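You operate a simulated robot arm through the tools that you are given. There is no shell and no other tool.

You are at the controls of a simulated robot arm. One attempt, no reset.

## Task
Spread the damp nuts thin on the rack, let them dry, then tip them into the bowl basket.
Fine: use the wooden spreader; spreader and square tray go back on the rack. Set down upright: wooden spreader.

It is judged by the outcome, as a careful person would: the job done as asked, and still so three seconds after it is handed in. It fails if anything else is knocked over, pushed out of place, dropped, spilled or broken.

## Robot
A 6-joint arm with a two-finger parallel gripper, fixed in place. Base frame: the origin is at the foot of the arm, x ahead of it, y to its left, z up. Readings come in m, rad, newtons and seconds.
With the tool pointing down near the work surface it reaches from about 0.34 to 0.82 m from the base axis. Its first joint turns from -2.897 to 2.897 rad. Payload 3.91 kg.
The TCP is the grasp point between the finger pads, 0.03 m short of the fingertips. In the tool frame z runs along the fingers and y along their closing line. Largest opening 0.11 m; finger width 0.02, thickness 0.01; the body of the gripper, 0.048 by 0.112 m, starts 0.055 m behind the TCP.
Orientation is that of the tool frame in the base frame, as a unit quaternion [x, y, z, w]. With the fingers straight down and closing along the base's y, the tool's x points along the base's -x, its y along +y and its z along -z.

## Interface
- The arm moves only by the tool arm_command. Its argument "motion" is text: rows parted by semicolons, each of 7 numbers parted by spaces: the shift along the tool's x, y, z in units of 300 mm (1.0 is 300 mm), then the turn, a rotation vector about the tool's x, y, z in units of 60 degrees (1.0 is 60 degrees), then the gripper command, from -1 (fully open) to 1 (shut), values between in proportion. In form: dx dy dz rx ry rz fingers; .... A call has 1 to 20 rows; each row is the pose to reach, as a shift and turn from the pose commanded when the call began, along the tool's axes at that moment. A call with a number of a shift or a turn outside -1 to 1 is refused whole. A row lasts 0.2 s, in which the tool goes at most 0.05 m and 0.15 rad; a call with a longer step from one row to the next is refused whole, and so is a gripper value outside its range. Where a pose cannot be reached the arm comes as near as it can. A force on the tool above 40 N (or 10 N above the force at the start of the call, whichever is more), or a blocked arm, ends the call early, and 0.2 s more pass. Each finger travels about 0.045 m/s and halts on what it meets, pressing with about 43 N; the grip force reading is that of the motor and also rises with nothing between the fingers. The clock runs only during rows and for 0.2 s after the last one: add rows that repeat a pose to give the fingers time. The reply holds the time, the measured pose of the TCP, the force on the tool along the base axes, the opening and the grip force, in the units named above and with some noise, with the torque about the TCP (base axes, N m) and any sound that the robot's microphone picked up.
- Cameras (640 x 400 px; columns grow to the right, rows downward): "scene" is fixed at [0.0548, -0.652, 1.9888]; the picture's right is [0.78, -0.63, 0.00], its down [-0.51, -0.63, -0.59] and it looks along [0.37, 0.46, -0.81] (base axes); focal length 322 px, centre (320, 200). "wrist" rides on the gripper at [0.077, 0.007, -0.115] in the tool frame; the picture's right is [-0.09, 1.00, 0.00], its down [-0.80, -0.07, -0.59] and it looks along [-0.59, -0.05, 0.80] (tool axes); focal length 270 px, centre (320, 200). There is no depth. A picture from a camera that has moved, and an enlarged one, comes with that camera's place and axes in the base frame and with its lens. The place of the scene camera against the robot may be out by one fixed shift of up to 0.025 m in any direction.
- camera(camera): a new picture of that camera. No time passes.
- raise_lower(by): slides the trunk up (or, below 0, down) by that many m; the arm rides with it, the base frame stays. It gives what a move gives, with no picture.
- enlarge(camera, box): a new picture of the part [left, top, right, bottom] of that camera's present view, enlarged. No time passes.
- job_done(): hands the job in; it is judged then, once.

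Places have to be worked out from the pictures, the camera data and where the tool is seen. Open the gripper and draw the arm clear of the work before you hand the job in, unless the task says otherwise.

The tools are called after "Call:" as name(argument=value, ...) on one line, values as JSON. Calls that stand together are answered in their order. arm_command: Moves the arm, as the interface text tells. Its arguments: {"type":"object","properties":{"motion":{"type":"string"}},"required":["motion"]} The other tools are called the same way: raise_lower (by) slides the trunk up or down; camera (camera) takes a picture; enlarge (camera, box) takes an enlarged picture of a part of a camera's view; job_done () hands the job in.

At the start:

```text
time_s: 0.0
ee_pos: [0.428, 0.0284, 1.4463]
orientation: [0.0, 1.0, 0.0, -0.001]
contact_force: [0.3, 0.5, -0.2]
wrist_torque: [0.01, 0.01, 0.05]
opening: 0.11
grasp_force: 0.1
trunk travel left (down, up): [-0.55, 0.06]
```

scene: 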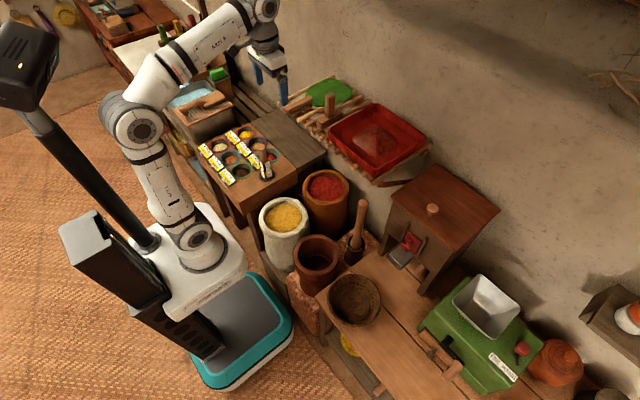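
wrist: 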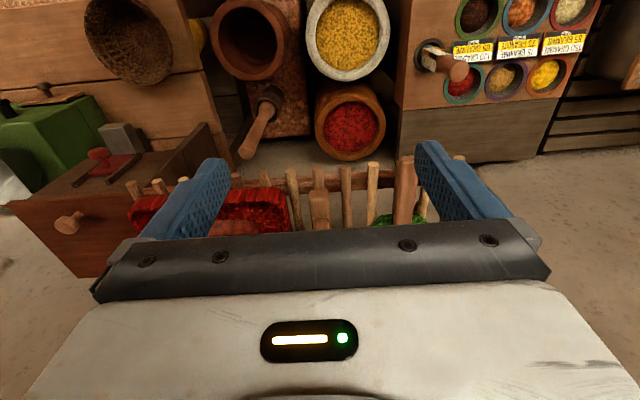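

I begin by looking closely at the scene: the rack with red tray and spreader appears near the wall, and the bowl basket at the front.

Call:
enlarge(camera="scene", box=[260, 60, 460, 185])

Call:
enlarge(camera="scene", box=[240, 160, 560, 360])

Call:
enlarge(camera="wrist", box=[80, 120, 480, 300])

```text
3.20 times, centred on (360, 122) of scene
camera zoom: at [0.0548, -0.652, 1.9888], right [0.78, -0.63, 0.0], down [-0.51, -0.63, -0.59], along [0.37, 0.46, -0.81], focal length 1029 px, centre (192, 448)
```

zoom: 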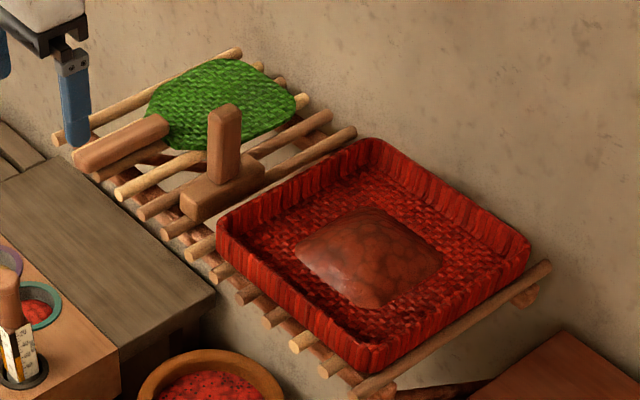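

```text
2.00 times, centred on (400, 260) of scene
camera zoom: at [0.0548, -0.652, 1.9888], right [0.78, -0.63, 0.0], down [-0.51, -0.63, -0.59], along [0.37, 0.46, -0.81], focal length 643 px, centre (160, 80)
```

zoom: 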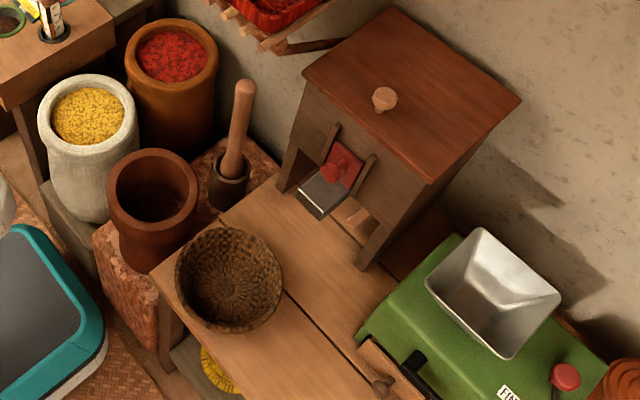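

```text
1.60 times, centred on (280, 210) of wrist
camera zoom: at [0.352, 0.0358, 1.5605], right [0.09, 1.0, 0.0], down [0.8, -0.07, 0.59], along [0.59, -0.05, -0.8], focal length 432 px, centre (384, 184)
```

zoom: 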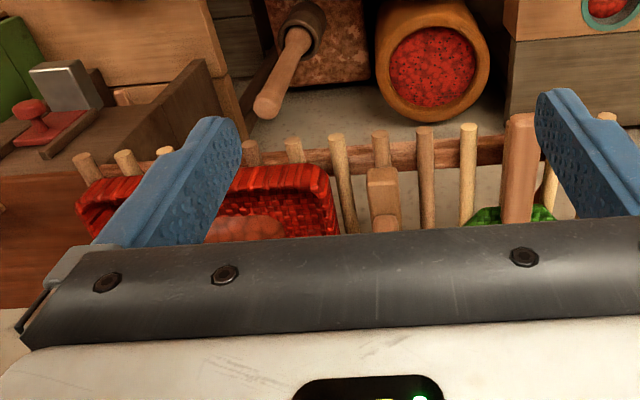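

The red square tray with a mound of nuts sits on the wall rack (about x 0.58–0.84, y −0.04…−0.25, z≈1.25), and the wooden spreader stands beside it. I move forward at the present height so the wrist camera looks down on the rack.

Call:
arm_command(motion="-0.13 -0.03 0 0 0 0 -1; -0.26 -0.06 0 0 0 0 -1; -0.39 -0.09 0 0 0 0 -1; -0.52 -0.12 0 0 0 0 -1; -0.6 -0.15 0 0 0 0 -1; -0.6 -0.15 0 0 0 0 -1")

Call:
camera(camera="wrist")

Call:
camera(camera="scene")

```text
time_s: 1.4
ee_pos: [0.6046, -0.0159, 1.4443]
orientation: [0.001, 1.0, 0.001, 0.002]
contact_force: [0.5, 0.1, 0.2]
wrist_torque: [-0.01, 0.0, -0.01]
opening: 0.1099
grasp_force: 0.1
out of reach, approached as far as the arm can: row 5, 6
trunk travel left (down, up): [-0.55, 0.06]
```

```text
taken
camera wrist: at [0.5287, -0.009, 1.5586], right [0.09, 1.0, 0.0], down [0.8, -0.07, 0.6], along [0.59, -0.05, -0.8], focal length 270 px, centre (320, 200)
```

wrist: 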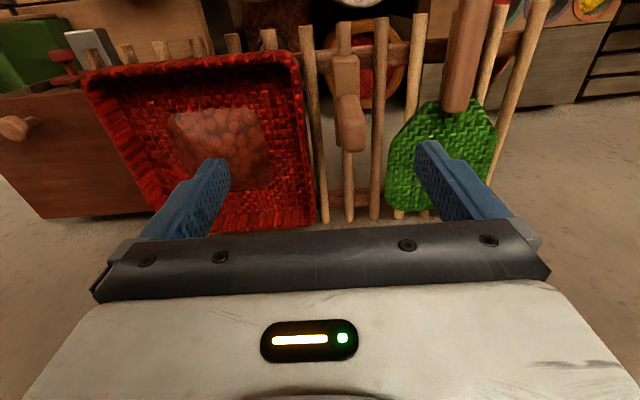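

```text
taken
```

scene: 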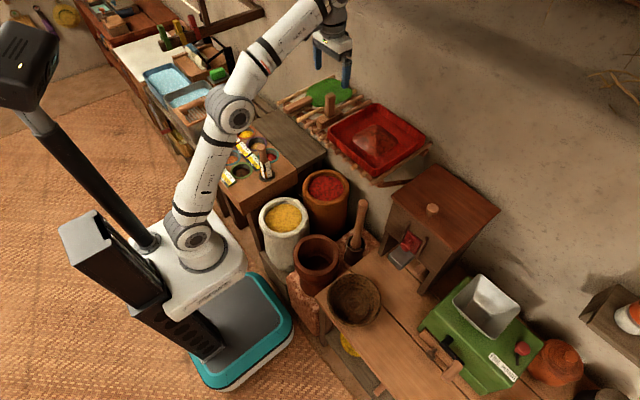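

The rack is now clearly visible from above: tray with nut mound, spreader, green fan. I enlarge for measurement.

Call:
enlarge(camera="wrist", box=[60, 0, 380, 240])

Call:
enlarge(camera="wrist", box=[290, 0, 530, 230])

```text
1.67 times, centred on (220, 120) of wrist
camera zoom: at [0.5287, -0.009, 1.5586], right [0.09, 1.0, 0.0], down [0.8, -0.07, 0.6], along [0.59, -0.05, -0.8], focal length 450 px, centre (487, 333)
```

zoom: 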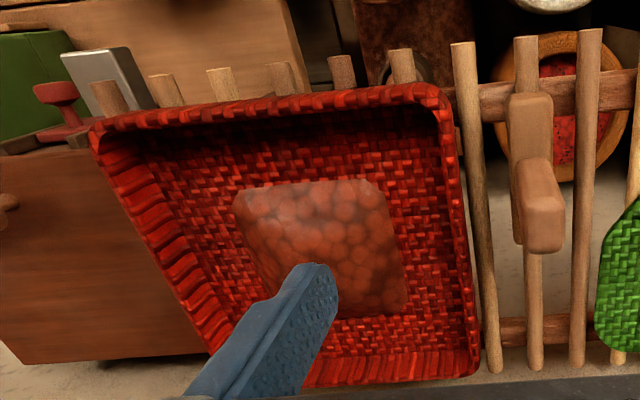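

```text
1.74 times, centred on (410, 115) of wrist
camera zoom: at [0.5287, -0.009, 1.5586], right [0.09, 1.0, 0.0], down [0.8, -0.07, 0.6], along [0.59, -0.05, -0.8], focal length 470 px, centre (164, 348)
```

zoom: 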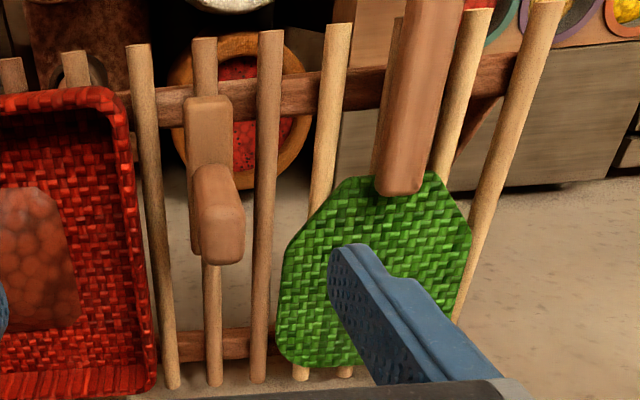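

I calibrate the scene camera using the fingers, whose place I know, by enlarging that part.

Call:
enlarge(camera="scene", box=[280, 20, 440, 120])

Call:
enlarge(camera="scene", box=[280, 70, 440, 190])

Call:
enlarge(camera="wrist", box=[300, 0, 400, 100])

Call:
enlarge(camera="wrist", box=[300, 80, 400, 240])

```text
4.00 times, centred on (360, 70) of scene
camera zoom: at [0.0548, -0.652, 1.9888], right [0.78, -0.63, 0.0], down [-0.51, -0.63, -0.59], along [0.37, 0.46, -0.81], focal length 1286 px, centre (160, 720)
```

zoom: 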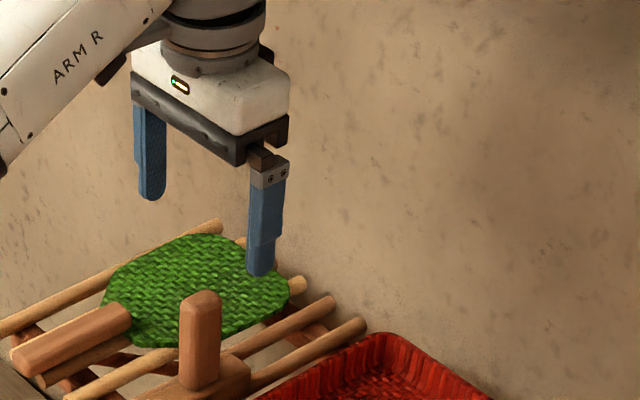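

```text
3.33 times, centred on (360, 130) of scene
camera zoom: at [0.0548, -0.652, 1.9888], right [0.78, -0.63, 0.0], down [-0.51, -0.63, -0.59], along [0.37, 0.46, -0.81], focal length 1072 px, centre (187, 433)
```

zoom: 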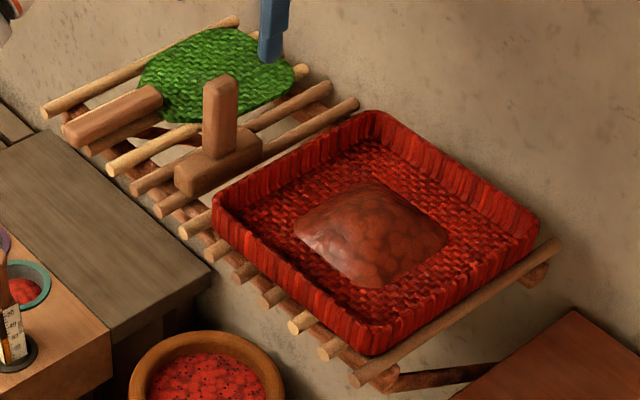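

```text
4.00 times, centred on (350, 50) of wrist
camera zoom: at [0.5287, -0.009, 1.5586], right [0.09, 1.0, 0.0], down [0.8, -0.07, 0.6], along [0.59, -0.05, -0.8], focal length 1081 px, centre (200, 800)
```

zoom: 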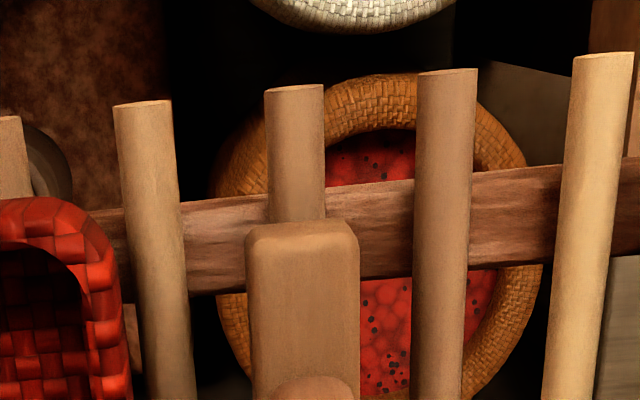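

```text
2.50 times, centred on (350, 160) of wrist
camera zoom: at [0.5287, -0.009, 1.5586], right [0.09, 1.0, 0.0], down [0.8, -0.07, 0.6], along [0.59, -0.05, -0.8], focal length 676 px, centre (245, 300)
```

zoom: 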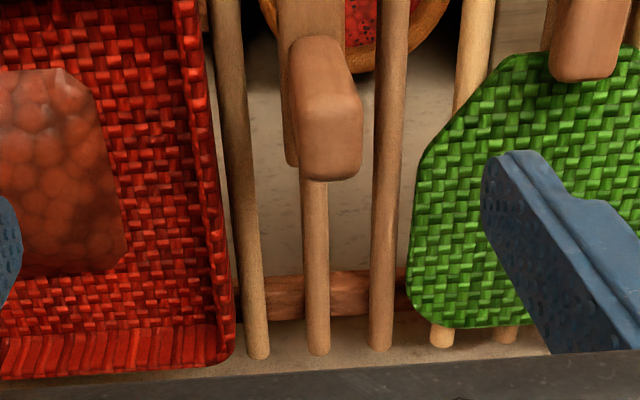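

After calibration (scene camera pixels are off by about +2,−7), I place the spreader handle top at about (0.628, 0.014, 1.326), blade along x, rack sticks' tops at z≈1.22. I raise the trunk for better reach over the tray.

Call:
raise_lower(by=0.06)

```text
time_s: 2.4
ee_pos: [0.606, -0.0154, 1.5042]
orientation: [0.0, 1.0, 0.0, 0.002]
contact_force: [-0.4, -0.9, 0.2]
wrist_torque: [-0.01, -0.01, -0.01]
opening: 0.1101
grasp_force: 0.1
trunk travel left (down, up): [-0.61, 0.0]
```

Next I descend toward z≈1.42 directly above the handle and look again.

Call:
arm_command(motion="0 0.05 0.14 0 0 0 -1; -0.04 0.1 0.28 0 0 0 -1; -0.073 0.1 0.28 0 0 0 -1; -0.073 0.1 0.28 0 0 0 -1")

Call:
camera(camera="wrist")

Call:
enlarge(camera="scene", box=[280, 50, 440, 150])

```text
time_s: 3.4
ee_pos: [0.6262, 0.0151, 1.4201]
orientation: [0.001, 1.0, 0.001, 0.002]
contact_force: [0.1, 0.0, 0.4]
wrist_torque: [0.04, -0.02, 0.01]
opening: 0.1102
grasp_force: 0.0
trunk travel left (down, up): [-0.61, 0.0]
```

```text
taken
camera wrist: at [0.5492, 0.0219, 1.5342], right [0.09, 1.0, 0.0], down [0.8, -0.07, 0.6], along [0.59, -0.05, -0.8], focal length 270 px, centre (320, 200)
```

wrist: 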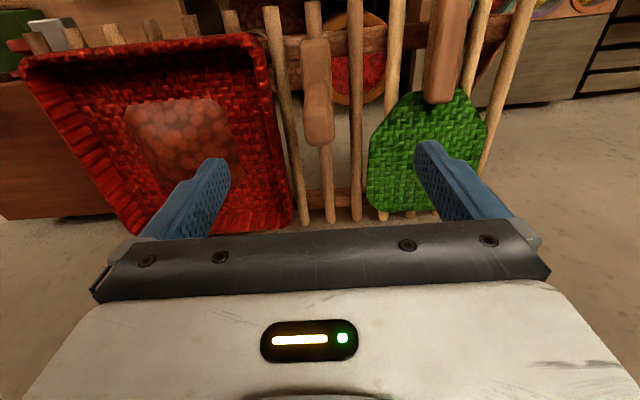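

```text
4.00 times, centred on (360, 100) of scene
camera zoom: at [0.0548, -0.652, 1.9888], right [0.78, -0.63, 0.0], down [-0.51, -0.63, -0.59], along [0.37, 0.46, -0.81], focal length 1286 px, centre (160, 600)
```

zoom: 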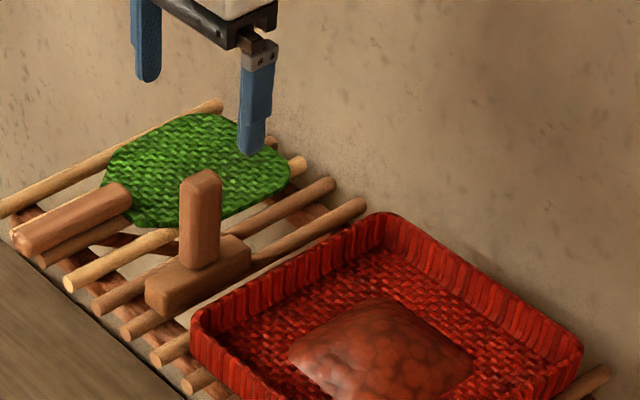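

The handle projects where I predicted. I part-close the fingers to about 0.06 m (avoiding the fan and tray), descend to z≈1.297 and look before gripping.

Call:
arm_command(motion="0 0 0 0 0 0 -0.1; 0 0 0 0 0 0 -0.1; 0 0 0 0 0 0 -0.1; 0 0 0.1 0 0 0 -0.1; 0 0 0.2 0 0 0 -0.1; 0 0 0.3 0 0 0 -0.1; 0 0 0.41 0 0 0 -0.1; 0 0 0.41 0 0 0 -0.1")

Call:
camera(camera="wrist")

Call:
enlarge(camera="scene", box=[280, 50, 440, 150])

```text
time_s: 5.2
ee_pos: [0.6289, 0.0146, 1.2957]
orientation: [0.001, 1.0, 0.001, 0.002]
contact_force: [-0.2, -0.4, 0.2]
wrist_torque: [0.0, 0.02, 0.0]
opening: 0.0604
grasp_force: 0.0
trunk travel left (down, up): [-0.61, 0.0]
```

```text
taken
camera wrist: at [0.5512, 0.0219, 1.4108], right [0.09, 1.0, 0.0], down [0.8, -0.07, 0.6], along [0.59, -0.05, -0.8], focal length 270 px, centre (320, 200)
```

wrist: 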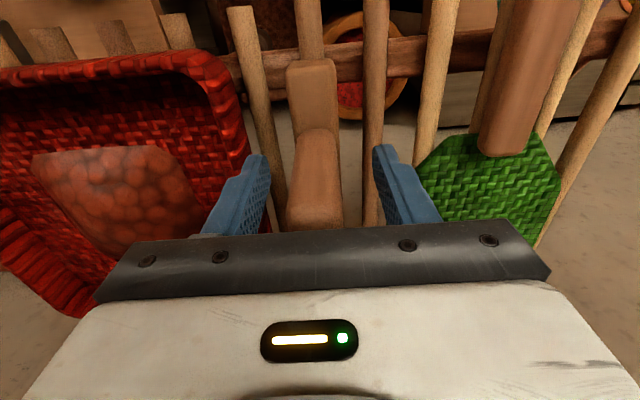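

```text
4.00 times, centred on (360, 100) of scene
camera zoom: at [0.0548, -0.652, 1.9888], right [0.78, -0.63, 0.0], down [-0.51, -0.63, -0.59], along [0.37, 0.46, -0.81], focal length 1286 px, centre (160, 600)
```

zoom: 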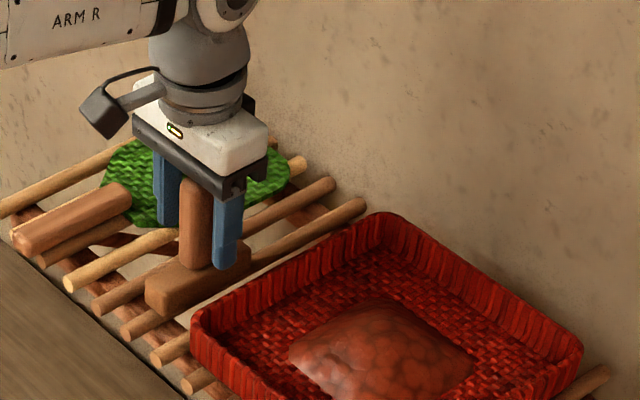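

The handle stands between the fingers. I close on it.

Call:
arm_command(motion="0 0 0 0 0 0 1; 0 0 0 0 0 0 1; 0 0 0 0 0 0 1; 0 0 0 0 0 0 1; 0 0 0 0 0 0 1")

Call:
camera(camera="wrist")

```text
time_s: 6.4
ee_pos: [0.6283, 0.0146, 1.297]
orientation: [0.0, 1.0, 0.0, 0.002]
contact_force: [-0.4, -0.4, -0.4]
wrist_torque: [0.02, 0.01, -0.01]
opening: 0.0233
grasp_force: 43.1
trunk travel left (down, up): [-0.61, 0.0]
```

```text
taken
camera wrist: at [0.5515, 0.0219, 1.411], right [0.09, 1.0, 0.0], down [0.8, -0.07, 0.6], along [0.59, -0.05, -0.8], focal length 270 px, centre (320, 200)
```

wrist: 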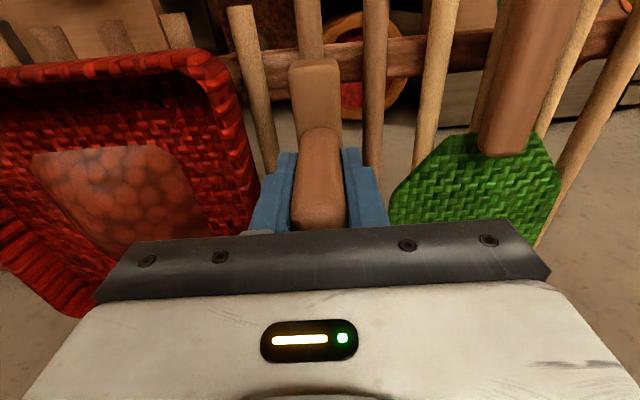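

Gripped (opening 0.0233). I lift straight up 0.09 m and check the view.

Call:
arm_command(motion="0 0 -0.08 0 0 0 1; 0 0 -0.16 0 0 0 1; 0 0 -0.24 0 0 0 1; 0 0 -0.3 0 0 0 1; 0 0 -0.3 0 0 0 1")

Call:
camera(camera="wrist")

Call:
enlarge(camera="scene", box=[260, 50, 452, 170])

```text
time_s: 7.6
ee_pos: [0.6276, 0.0147, 1.3865]
orientation: [0.0, 1.0, 0.0, 0.0]
contact_force: [1.2, 0.1, -1.0]
wrist_torque: [0.01, -0.02, -0.01]
opening: 0.0235
grasp_force: 43.2
trunk travel left (down, up): [-0.61, 0.0]
```

```text
taken
camera wrist: at [0.5509, 0.0204, 1.5013], right [0.09, 1.0, 0.0], down [0.8, -0.07, 0.6], along [0.59, -0.05, -0.8], focal length 270 px, centre (320, 200)
```

wrist: 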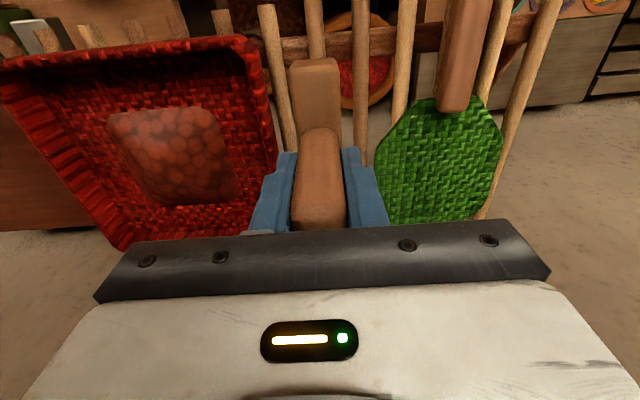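

```text
3.33 times, centred on (356, 110) of scene
camera zoom: at [0.0548, -0.652, 1.9888], right [0.78, -0.63, 0.0], down [-0.51, -0.63, -0.59], along [0.37, 0.46, -0.81], focal length 1072 px, centre (200, 500)
```

zoom: 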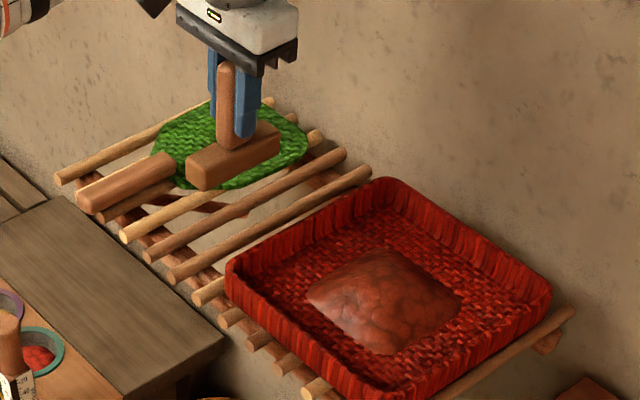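

The spreader is held securely. The tray measures about 0.21 m square centred near (0.673, −0.145), with the mound near (0.68, −0.147). I carry the spreader over the mound at this safe height.

Call:
arm_command(motion="-0.03 -0.11 0 0 0 0 1; -0.07 -0.22 0 0 0 0 1; -0.11 -0.33 0 0 0 0 1; -0.151 -0.44 0 0 0 0 1; -0.151 -0.533 0 0 0 0 1; -0.151 -0.533 0 0 0 0 1")

Call:
camera(camera="wrist")

Call:
enlarge(camera="scene", box=[290, 60, 450, 180])

```text
time_s: 9.0
ee_pos: [0.6721, -0.147, 1.3866]
orientation: [0.0, 1.0, 0.001, 0.001]
contact_force: [-0.4, -0.7, 0.2]
wrist_torque: [-0.02, 0.03, 0.02]
opening: 0.0235
grasp_force: 42.9
trunk travel left (down, up): [-0.61, 0.0]
```

```text
taken
camera wrist: at [0.5953, -0.1391, 1.5004], right [0.09, 1.0, 0.0], down [0.8, -0.07, 0.6], along [0.59, -0.05, -0.8], focal length 270 px, centre (320, 200)
```

wrist: 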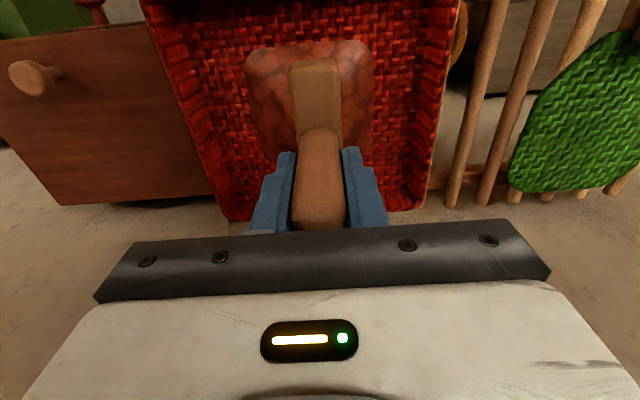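

```text
3.33 times, centred on (370, 120) of scene
camera zoom: at [0.0548, -0.652, 1.9888], right [0.78, -0.63, 0.0], down [-0.51, -0.63, -0.59], along [0.37, 0.46, -0.81], focal length 1072 px, centre (153, 467)
```

zoom: 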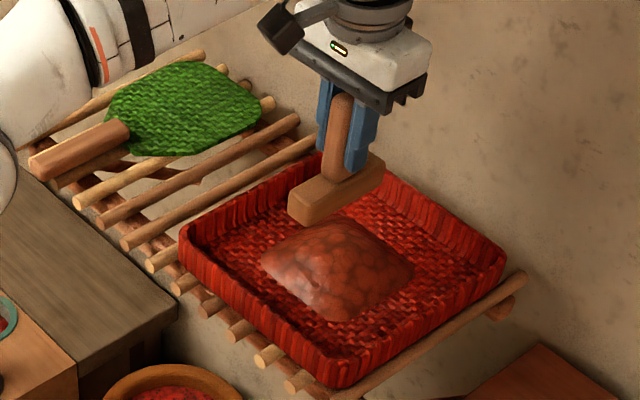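

The blade is over the mound. I lower it gently onto the mound top, watching the force.

Call:
arm_command(motion="-0.02 -0.025 0.06 0 0 0 1; -0.02 -0.025 0.12 0 0 0 1; -0.02 -0.025 0.16 0 0 0 1; -0.02 -0.025 0.19 0 0 0 1; -0.02 -0.025 0.19 0 0 0 1")

Call:
camera(camera="wrist")

Call:
enlarge(camera="scene", box=[290, 60, 450, 180])

```text
time_s: 10.2
ee_pos: [0.6793, -0.1533, 1.3294]
orientation: [0.001, 1.0, 0.0, 0.002]
contact_force: [0.0, 0.3, -0.1]
wrist_torque: [0.02, 0.02, 0.02]
opening: 0.0237
grasp_force: 43.1
trunk travel left (down, up): [-0.61, 0.0]
```

```text
taken
camera wrist: at [0.6026, -0.1462, 1.4441], right [0.09, 1.0, 0.0], down [0.8, -0.07, 0.6], along [0.59, -0.05, -0.8], focal length 270 px, centre (320, 200)
```

wrist: 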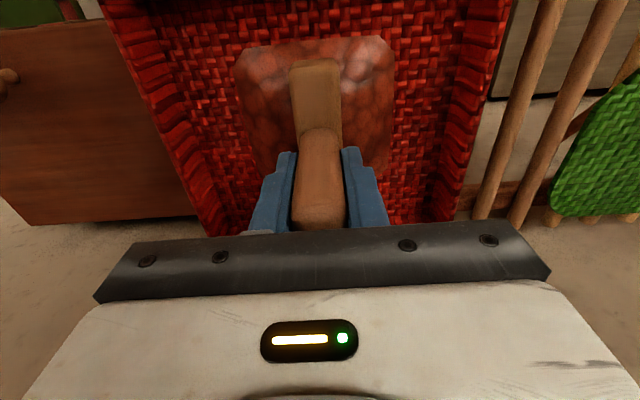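

```text
3.33 times, centred on (370, 120) of scene
camera zoom: at [0.0548, -0.652, 1.9888], right [0.78, -0.63, 0.0], down [-0.51, -0.63, -0.59], along [0.37, 0.46, -0.81], focal length 1072 px, centre (153, 467)
```

zoom: 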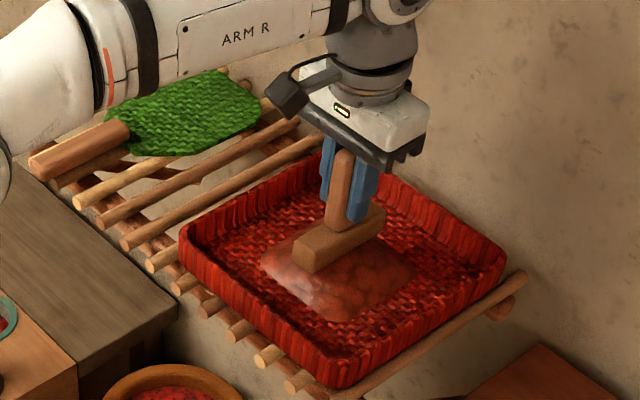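

No contact force yet; the blade is just at the mound's top. I lower to z≈1.318 and make slow skimming strokes in ±y.

Call:
arm_command(motion="0 0 0.02 0 0 0 1; 0 0 0.037 0 0 0 1; 0 -0.06 0.037 0 0 0 1; 0 -0.12 0.037 0 0 0 1; 0 -0.16 0.037 0 0 0 1; 0 -0.1 0.037 0 0 0 1; 0 -0.04 0.037 0 0 0 1; 0 0.03 0.037 0 0 0 1; 0 0.1 0.037 0 0 0 1; 0 0.16 0.037 0 0 0 1; 0 0.1 0.037 0 0 0 1; 0 0.04 0.037 0 0 0 1; 0 0 0.037 0 0 0 1")

Call:
camera(camera="wrist")

Call:
enlarge(camera="scene", box=[290, 60, 450, 180])

```text
time_s: 13.0
ee_pos: [0.679, -0.1533, 1.3186]
orientation: [0.001, 1.0, 0.0, 0.0]
contact_force: [0.6, 0.0, -1.1]
wrist_torque: [-0.01, 0.0, 0.0]
opening: 0.0233
grasp_force: 42.4
trunk travel left (down, up): [-0.61, 0.0]
```

```text
taken
camera wrist: at [0.6023, -0.1463, 1.4326], right [0.09, 1.0, 0.0], down [0.8, -0.07, 0.6], along [0.59, -0.05, -0.8], focal length 270 px, centre (320, 200)
```

wrist: 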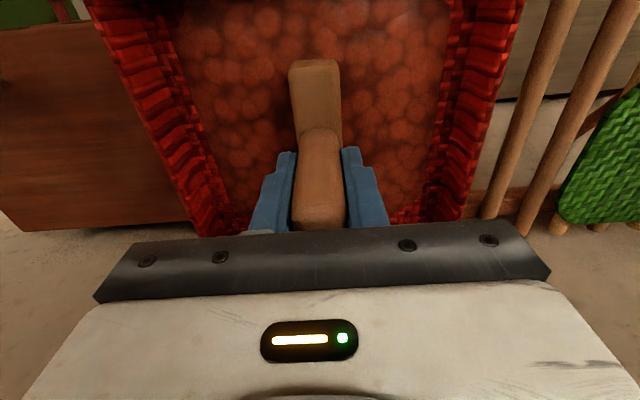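

```text
3.33 times, centred on (370, 120) of scene
camera zoom: at [0.0548, -0.652, 1.9888], right [0.78, -0.63, 0.0], down [-0.51, -0.63, -0.59], along [0.37, 0.46, -0.81], focal length 1072 px, centre (153, 467)
```

zoom: 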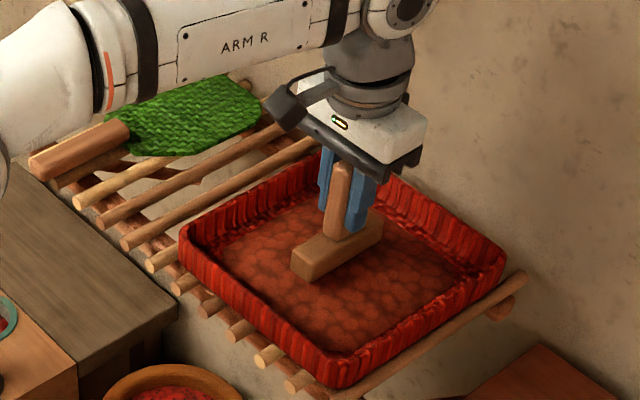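

The nuts spread out dramatically and now cover nearly the whole tray. I do one more set of strokes slightly lower to be sure that the layer is thin and even.

Call:
arm_command(motion="0 0 0.015 0 0 0 1; 0 -0.06 0.015 0 0 0 1; 0 -0.12 0.015 0 0 0 1; 0 -0.16 0.015 0 0 0 1; 0 -0.1 0.015 0 0 0 1; 0 -0.04 0.015 0 0 0 1; 0 0.03 0.015 0 0 0 1; 0 0.1 0.015 0 0 0 1; 0 0.16 0.015 0 0 0 1; 0 0.1 0.015 0 0 0 1; 0 0.04 0.015 0 0 0 1; 0 -0.03 0.015 0 0 0 1; 0 -0.1 0.015 0 0 0 1; 0 -0.16 0.015 0 0 0 1; 0 -0.1 0.015 0 0 0 1; 0 -0.04 0.015 0 0 0 1; 0 0 0.0 0 0 0 1")

Call:
camera(camera="wrist")

Call:
enlarge(camera="scene", box=[290, 60, 450, 180])

```text
time_s: 16.6
ee_pos: [0.6777, -0.1527, 1.3186]
orientation: [0.001, 1.0, 0.001, 0.002]
contact_force: [-1.3, 0.8, -1.6]
wrist_torque: [0.0, 0.02, 0.01]
opening: 0.0234
grasp_force: 42.5
trunk travel left (down, up): [-0.61, 0.0]
```

```text
taken
camera wrist: at [0.6013, -0.1454, 1.4336], right [0.09, 1.0, 0.0], down [0.8, -0.07, 0.6], along [0.59, -0.05, -0.8], focal length 270 px, centre (320, 200)
```

wrist: 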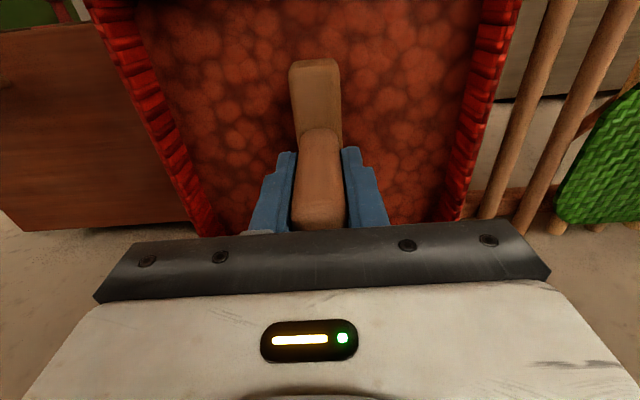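

```text
3.33 times, centred on (370, 120) of scene
camera zoom: at [0.0548, -0.652, 1.9888], right [0.78, -0.63, 0.0], down [-0.51, -0.63, -0.59], along [0.37, 0.46, -0.81], focal length 1072 px, centre (153, 467)
```

zoom: 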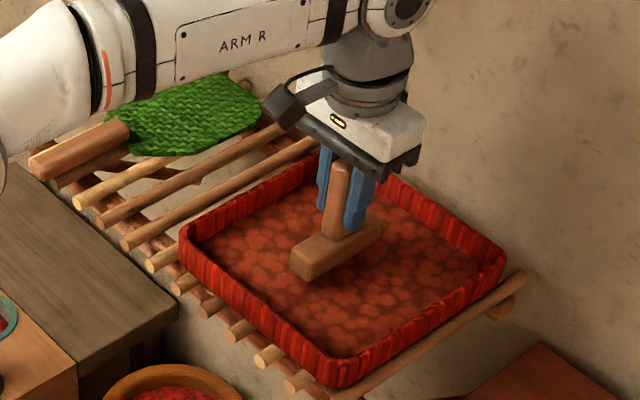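

The layer now covers the tray wall to wall. I lift the spreader straight out and carry it back above its original spot on the rack.

Call:
arm_command(motion="0 0 -0.08 0 0 0 1; 0 0 -0.16 0 0 0 1; 0 0 -0.24 0 0 0 1; 0.04 0.13 -0.24 0 0 0 1; 0.08 0.26 -0.24 0 0 0 1; 0.12 0.39 -0.24 0 0 0 1; 0.16 0.5 -0.24 0 0 0 1; 0.168 0.56 -0.24 0 0 0 1; 0.168 0.56 -0.24 0 0 0 1")

Call:
camera(camera="wrist")

Call:
enlarge(camera="scene", box=[280, 50, 440, 170])

```text
time_s: 18.6
ee_pos: [0.6287, 0.0147, 1.3903]
orientation: [0.001, 1.0, 0.0, 0.001]
contact_force: [-0.4, -0.2, -1.5]
wrist_torque: [-0.04, -0.04, -0.02]
opening: 0.0233
grasp_force: 43.4
trunk travel left (down, up): [-0.61, 0.0]
```

```text
taken
camera wrist: at [0.5517, 0.0229, 1.5043], right [0.09, 1.0, 0.0], down [0.8, -0.07, 0.6], along [0.59, -0.05, -0.8], focal length 270 px, centre (320, 200)
```

wrist: 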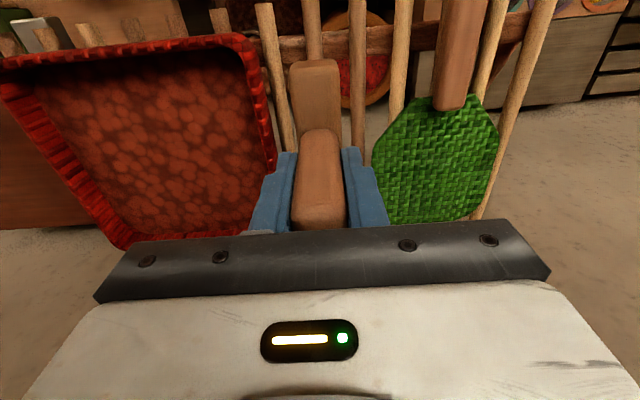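

```text
3.33 times, centred on (360, 110) of scene
camera zoom: at [0.0548, -0.652, 1.9888], right [0.78, -0.63, 0.0], down [-0.51, -0.63, -0.59], along [0.37, 0.46, -0.81], focal length 1072 px, centre (187, 500)
```

zoom: 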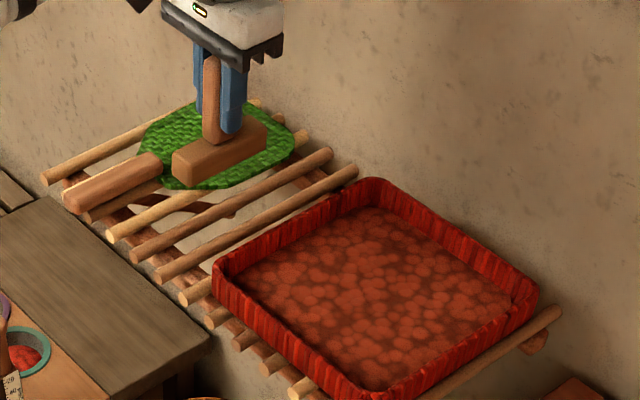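

I lower the spreader to its original height (TCP z≈1.298) in slowing steps.

Call:
arm_command(motion="0 0 0.08 0 0 0 1; 0 0 0.16 0 0 0 1; 0 0 0.24 0 0 0 1; 0 0 0.28 0 0 0 1; 0 0 0.3 0 0 0 1; 0 0 0.307 0 0 0 1; 0 0 0.307 0 0 0 1")

Call:
enlarge(camera="scene", box=[280, 50, 440, 170])

```text
time_s: 20.2
ee_pos: [0.6301, 0.0152, 1.2979]
orientation: [0.0, 1.0, 0.0, 0.002]
contact_force: [0.1, -0.4, -0.5]
wrist_torque: [0.05, -0.04, -0.03]
opening: 0.0232
grasp_force: 42.8
trunk travel left (down, up): [-0.61, 0.0]
```

```text
3.33 times, centred on (360, 110) of scene
camera zoom: at [0.0548, -0.652, 1.9888], right [0.78, -0.63, 0.0], down [-0.51, -0.63, -0.59], along [0.37, 0.46, -0.81], focal length 1072 px, centre (187, 500)
```

zoom: 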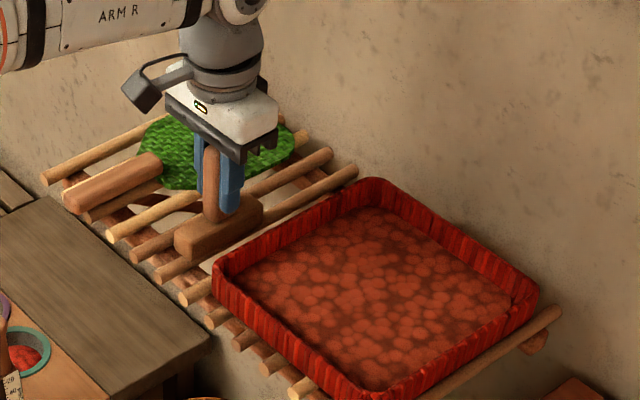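

Almost seated; I go down another millimetre or two to feel contact before releasing.

Call:
arm_command(motion="0 0 0.003 0 0 0 1; 0 0 0.005 0 0 0 1; 0 0 0.005 0 0 0 1")

```text
time_s: 21.0
ee_pos: [0.629, 0.0151, 1.2968]
orientation: [0.0, 1.0, -0.001, 0.001]
contact_force: [0.4, -0.4, -0.8]
wrist_torque: [0.0, 0.0, -0.02]
opening: 0.0237
grasp_force: 43.5
trunk travel left (down, up): [-0.61, 0.0]
```

Still no clear contact; I try another 1.5 mm.

Call:
arm_command(motion="0 0 0.003 0 0 0 1; 0 0 0.005 0 0 0 1; 0 0 0.005 0 0 0 1")

```text
time_s: 21.8
ee_pos: [0.629, 0.0145, 1.2955]
orientation: [0.0, 1.0, 0.001, 0.002]
contact_force: [4.6, 2.0, 10.6]
wrist_torque: [0.08, 0.17, -0.08]
opening: 0.0235
grasp_force: 42.9
trunk travel left (down, up): [-0.61, 0.0]
```

Contact is felt (10 N). I back off a fraction of a millimetre and open the fingers to 0.06 m.

Call:
arm_command(motion="0 0 -0.002 0 0 0 1; 0 0 -0.003 0 0 0 1; 0 0 -0.003 0 0 0 0.5; 0 0 -0.003 0 0 0 0.2; 0 0 -0.003 0 0 0 -0.1; 0 0 -0.003 0 0 0 -0.1; 0 0 -0.003 0 0 0 -0.1")

Call:
camera(camera="wrist")

```text
time_s: 23.4
ee_pos: [0.6279, 0.0137, 1.2945]
orientation: [0.0, 1.0, 0.0, 0.002]
contact_force: [1.1, -0.5, -0.4]
wrist_torque: [-0.03, 0.01, 0.0]
opening: 0.0604
grasp_force: 0.2
trunk travel left (down, up): [-0.61, 0.0]
```

```text
taken
camera wrist: at [0.552, 0.0215, 1.4109], right [0.09, 1.0, 0.0], down [0.8, -0.07, 0.6], along [0.59, -0.05, -0.8], focal length 270 px, centre (320, 200)
```

wrist: 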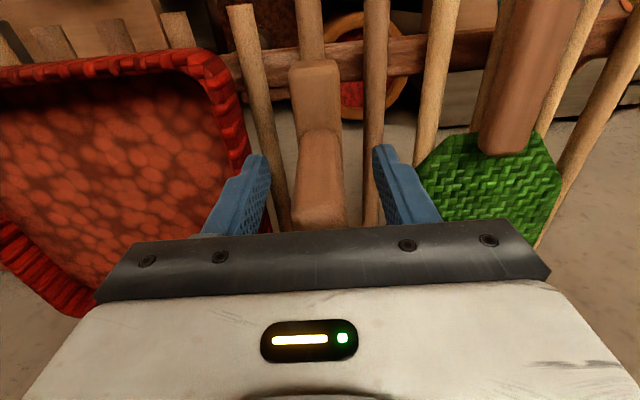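

Released, spreader standing upright with fingers clear on both sides. I raise straight up to z≈1.42 and check.

Call:
arm_command(motion="0 0 -0.06 0 0 0 -0.1; 0 0 -0.14 0 0 0 -0.1; 0 0 -0.25 0 0 0 -0.1; 0 0 -0.36 0 0 0 -0.1; 0 0 -0.42 0 0 0 -0.1; 0 0 -0.42 0 0 0 -0.1")

Call:
camera(camera="wrist")

Call:
enlarge(camera="scene", box=[280, 60, 440, 180])

Call:
enlarge(camera="scene", box=[280, 220, 440, 340])

```text
time_s: 24.8
ee_pos: [0.6301, 0.0152, 1.4219]
orientation: [0.0, 1.0, 0.0, 0.001]
contact_force: [-0.4, -0.1, 1.3]
wrist_torque: [-0.03, -0.01, 0.03]
opening: 0.0604
grasp_force: 0.0
trunk travel left (down, up): [-0.61, 0.0]
```

```text
taken
camera wrist: at [0.5526, 0.0227, 1.5371], right [0.09, 1.0, 0.0], down [0.8, -0.07, 0.6], along [0.59, -0.05, -0.8], focal length 270 px, centre (320, 200)
```

wrist: 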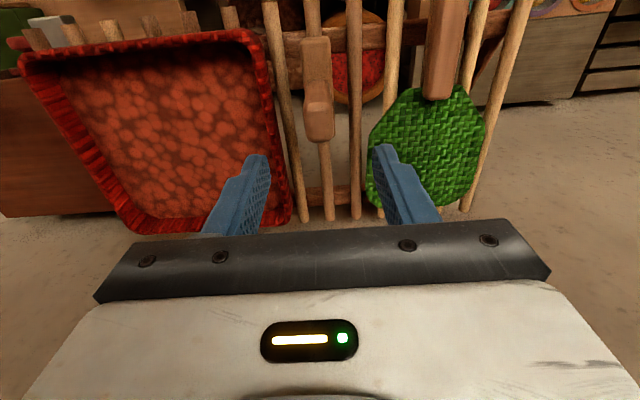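

```text
3.33 times, centred on (360, 120) of scene
camera zoom: at [0.0548, -0.652, 1.9888], right [0.78, -0.63, 0.0], down [-0.51, -0.63, -0.59], along [0.37, 0.46, -0.81], focal length 1072 px, centre (187, 467)
```

zoom: 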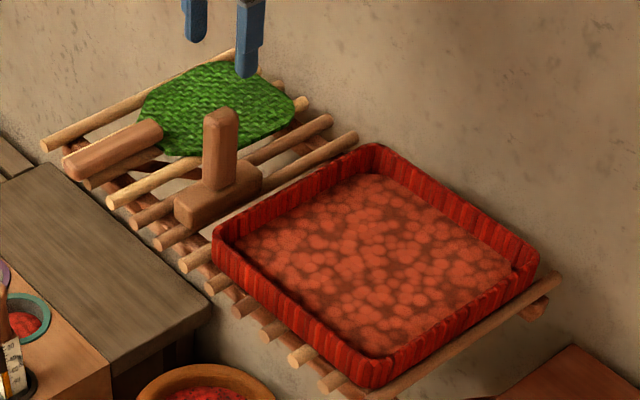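

```text
3.33 times, centred on (360, 280) of scene
camera zoom: at [0.0548, -0.652, 1.9888], right [0.78, -0.63, 0.0], down [-0.51, -0.63, -0.59], along [0.37, 0.46, -0.81], focal length 1072 px, centre (187, -67)
```

zoom: 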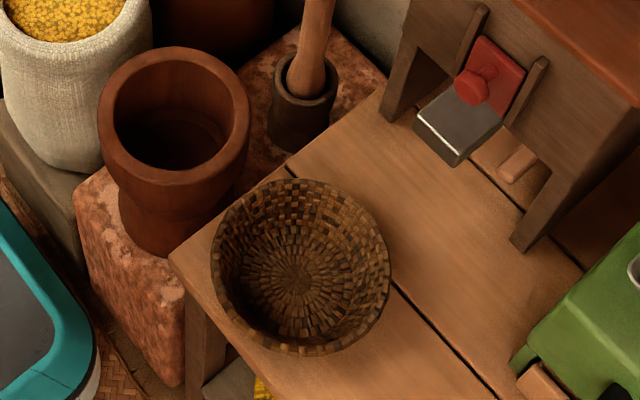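

The spreader stands upright on the rack and the nuts are getting lighter (drying). Meanwhile I move over the tray's right-hand wall to measure it for gripping.

Call:
arm_command(motion="0 -0.15 0 0 0 0 -0.1; 0 -0.3 0 0 0 0 -0.1; -0.02 -0.45 0.03 0 0 0 -0.1; -0.04 -0.6 0.06 0 0 0 -0.1; -0.06 -0.75 0.1 0 0 0 -0.1; -0.067 -0.883 0.14 0 0 0 -0.1; -0.067 -0.883 0.14 0 0 0 -0.1")

Call:
camera(camera="wrist")

Call:
enlarge(camera="scene", box=[290, 60, 450, 180])

```text
time_s: 26.4
ee_pos: [0.6495, -0.251, 1.3813]
orientation: [0.0, 1.0, 0.0, 0.002]
contact_force: [0.4, -0.3, -0.9]
wrist_torque: [0.0, 0.03, 0.04]
opening: 0.0605
grasp_force: 0.0
trunk travel left (down, up): [-0.61, 0.0]
```

```text
taken
camera wrist: at [0.5727, -0.2444, 1.496], right [0.09, 1.0, 0.0], down [0.8, -0.07, 0.6], along [0.59, -0.05, -0.8], focal length 270 px, centre (320, 200)
```

wrist: 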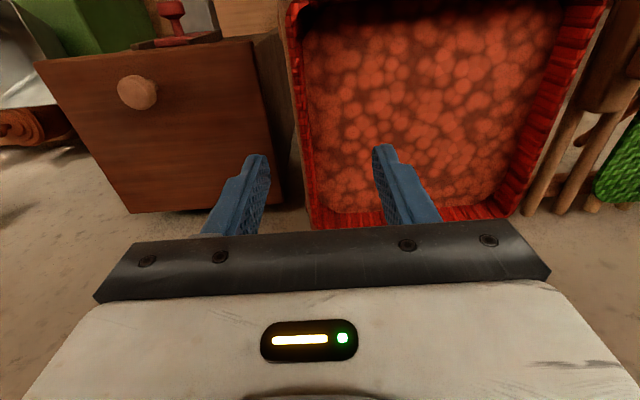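

```text
3.33 times, centred on (370, 120) of scene
camera zoom: at [0.0548, -0.652, 1.9888], right [0.78, -0.63, 0.0], down [-0.51, -0.63, -0.59], along [0.37, 0.46, -0.81], focal length 1072 px, centre (153, 467)
```

zoom: 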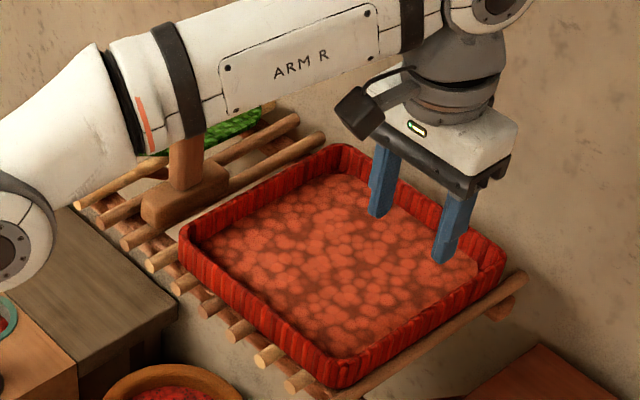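

The nuts keep lightening. I enlarge both views to measure the right-hand wall's position, height and thickness.

Call:
enlarge(camera="wrist", box=[250, 0, 410, 100])

Call:
enlarge(camera="wrist", box=[250, 100, 410, 240])

Call:
enlarge(camera="scene", box=[370, 120, 450, 180])

Call:
enlarge(camera="scene", box=[300, 90, 380, 150])

```text
4.00 times, centred on (330, 50) of wrist
camera zoom: at [0.5727, -0.2444, 1.496], right [0.09, 1.0, 0.0], down [0.8, -0.07, 0.6], along [0.59, -0.05, -0.8], focal length 1081 px, centre (280, 800)
```

zoom: 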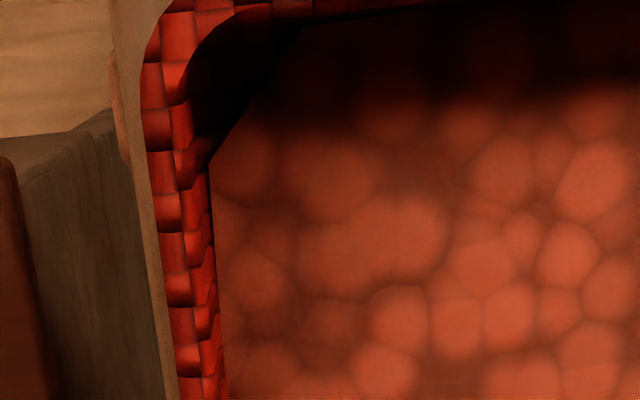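

```text
2.86 times, centred on (330, 170) of wrist
camera zoom: at [0.5727, -0.2444, 1.496], right [0.09, 1.0, 0.0], down [0.8, -0.07, 0.6], along [0.59, -0.05, -0.8], focal length 772 px, centre (291, 286)
```

zoom: 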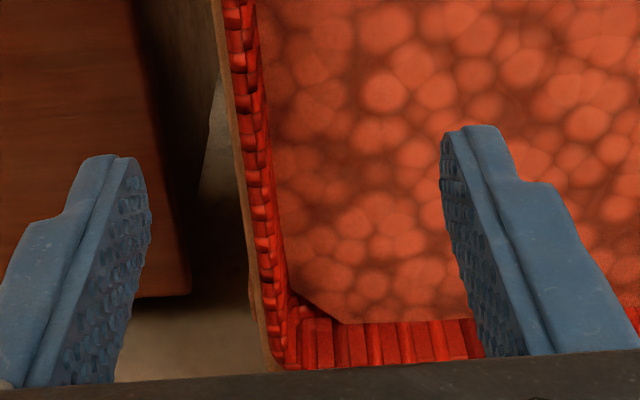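

```text
6.67 times, centred on (410, 150) of scene
camera zoom: at [0.0548, -0.652, 1.9888], right [0.78, -0.63, 0.0], down [-0.51, -0.63, -0.59], along [0.37, 0.46, -0.81], focal length 2144 px, centre (-280, 533)
```

zoom: 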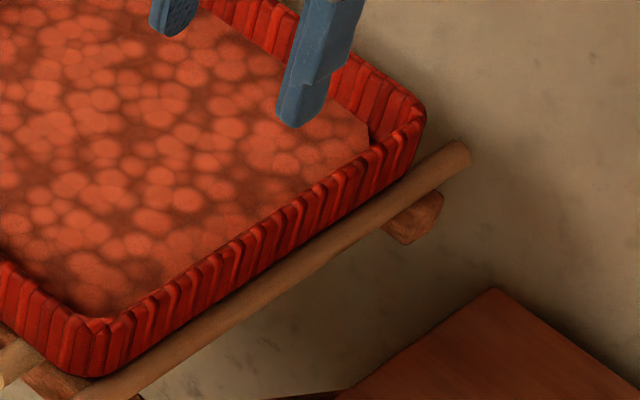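

```text
6.67 times, centred on (340, 120) of scene
camera zoom: at [0.0548, -0.652, 1.9888], right [0.78, -0.63, 0.0], down [-0.51, -0.63, -0.59], along [0.37, 0.46, -0.81], focal length 2144 px, centre (187, 733)
```

zoom: 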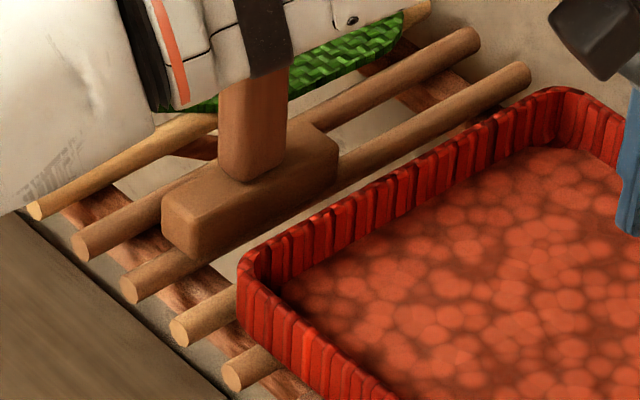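

The wall rim is at y≈−0.267 (x 0.57–0.78), rim top z≈1.265. While the nuts dry, I withdraw and lower the trunk to locate the bowl and rehearse the tipping pose without load.

Call:
arm_command(motion="0.15 -0.01 0 0 0 0 -0.1; 0.3 -0.02 0 0 0 0 -0.1; 0.45 -0.03 0 0 0 0 -0.1; 0.6 -0.04 0 0 0 0 -0.1; 0.72 -0.053 0 0 0 0 -0.1; 0.765 -0.053 0 0 0 0 -0.1; 0.765 -0.053 0 0 0 0 -0.1")

Call:
camera(camera="wrist")

Call:
camera(camera="scene")

```text
time_s: 28.0
ee_pos: [0.4193, -0.2673, 1.3803]
orientation: [0.0, 1.0, 0.0, 0.001]
contact_force: [-0.8, 0.0, 0.9]
wrist_torque: [-0.03, 0.0, -0.05]
opening: 0.0606
grasp_force: 0.0
trunk travel left (down, up): [-0.61, 0.0]
```

```text
taken
camera wrist: at [0.3422, -0.2599, 1.4956], right [0.09, 1.0, 0.0], down [0.8, -0.07, 0.6], along [0.59, -0.05, -0.8], focal length 270 px, centre (320, 200)
```

wrist: 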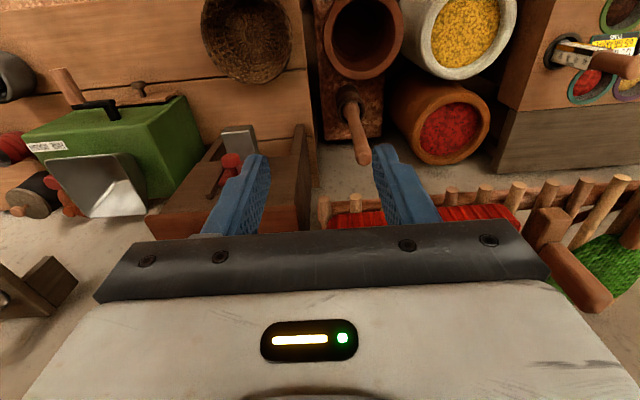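

```text
taken
```

scene: 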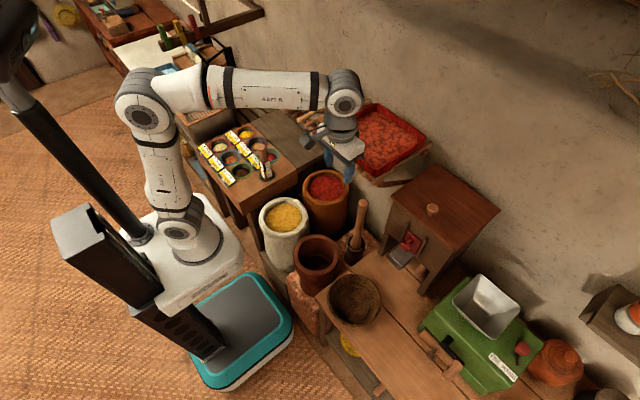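

The bowl's rim is a 0.20 m circle centred near (0.39, −0.427, 0.80). I lower the trunk 0.3 m with the arm withdrawn over free space.

Call:
raise_lower(by=-0.3)

Call:
camera(camera="scene")

Call:
camera(camera="wrist")

```text
time_s: 31.0
ee_pos: [0.419, -0.2668, 1.0797]
orientation: [-0.001, 1.0, 0.001, 0.002]
contact_force: [-0.3, 0.9, -0.4]
wrist_torque: [0.02, 0.0, 0.02]
opening: 0.0603
grasp_force: 0.1
trunk travel left (down, up): [-0.31, 0.3]
```

```text
taken
```

scene: 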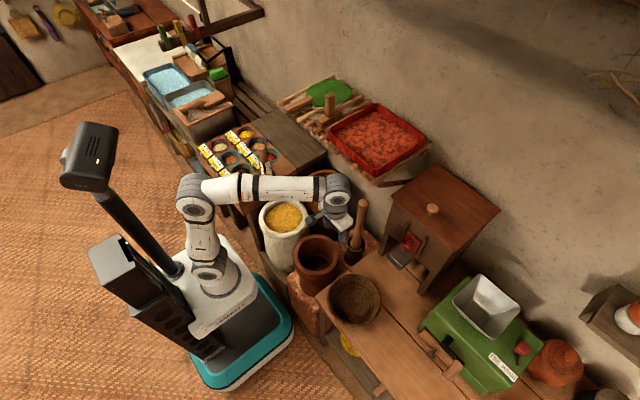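

```text
taken
camera wrist: at [0.3424, -0.2598, 1.1958], right [0.09, 1.0, 0.0], down [0.8, -0.07, 0.6], along [0.59, -0.05, -0.8], focal length 270 px, centre (320, 200)
```

wrist: 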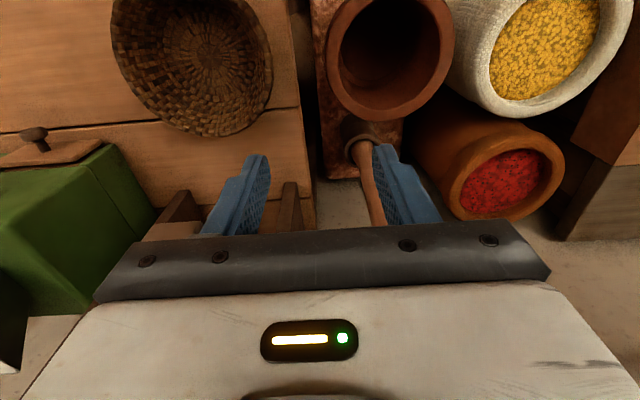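

Bowl position confirmed. I rehearse: move to (0.345, −0.504, 1.10) while yawing +45°.

Call:
arm_command(motion="0.04 -0.13 -0.067 0 0 -0.125 -0.1; 0.08 -0.26 -0.067 0 0 -0.25 -0.1; 0.12 -0.39 -0.067 0 0 -0.375 -0.1; 0.16 -0.52 -0.067 0 0 -0.5 -0.1; 0.2 -0.65 -0.067 0 0 -0.625 -0.1; 0.247 -0.79 -0.067 0 0 -0.75 -0.1; 0.247 -0.79 -0.067 0 0 -0.75 -0.1")

Call:
camera(camera="scene")

```text
time_s: 32.6
ee_pos: [0.3442, -0.5043, 1.1012]
orientation: [-0.384, 0.923, -0.001, 0.001]
contact_force: [0.1, -0.5, 0.4]
wrist_torque: [0.02, -0.02, 0.02]
opening: 0.0606
grasp_force: 0.0
trunk travel left (down, up): [-0.31, 0.3]
```

```text
taken
```

scene: 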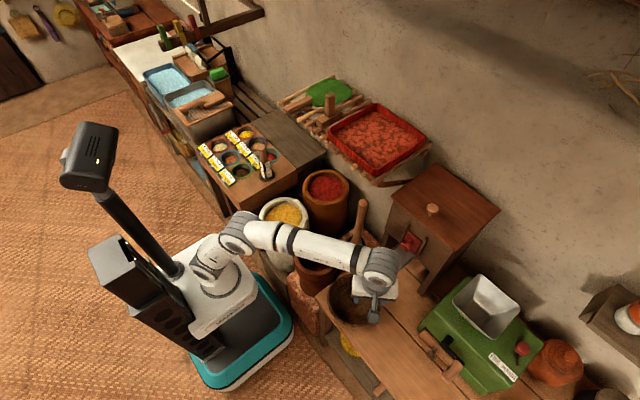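

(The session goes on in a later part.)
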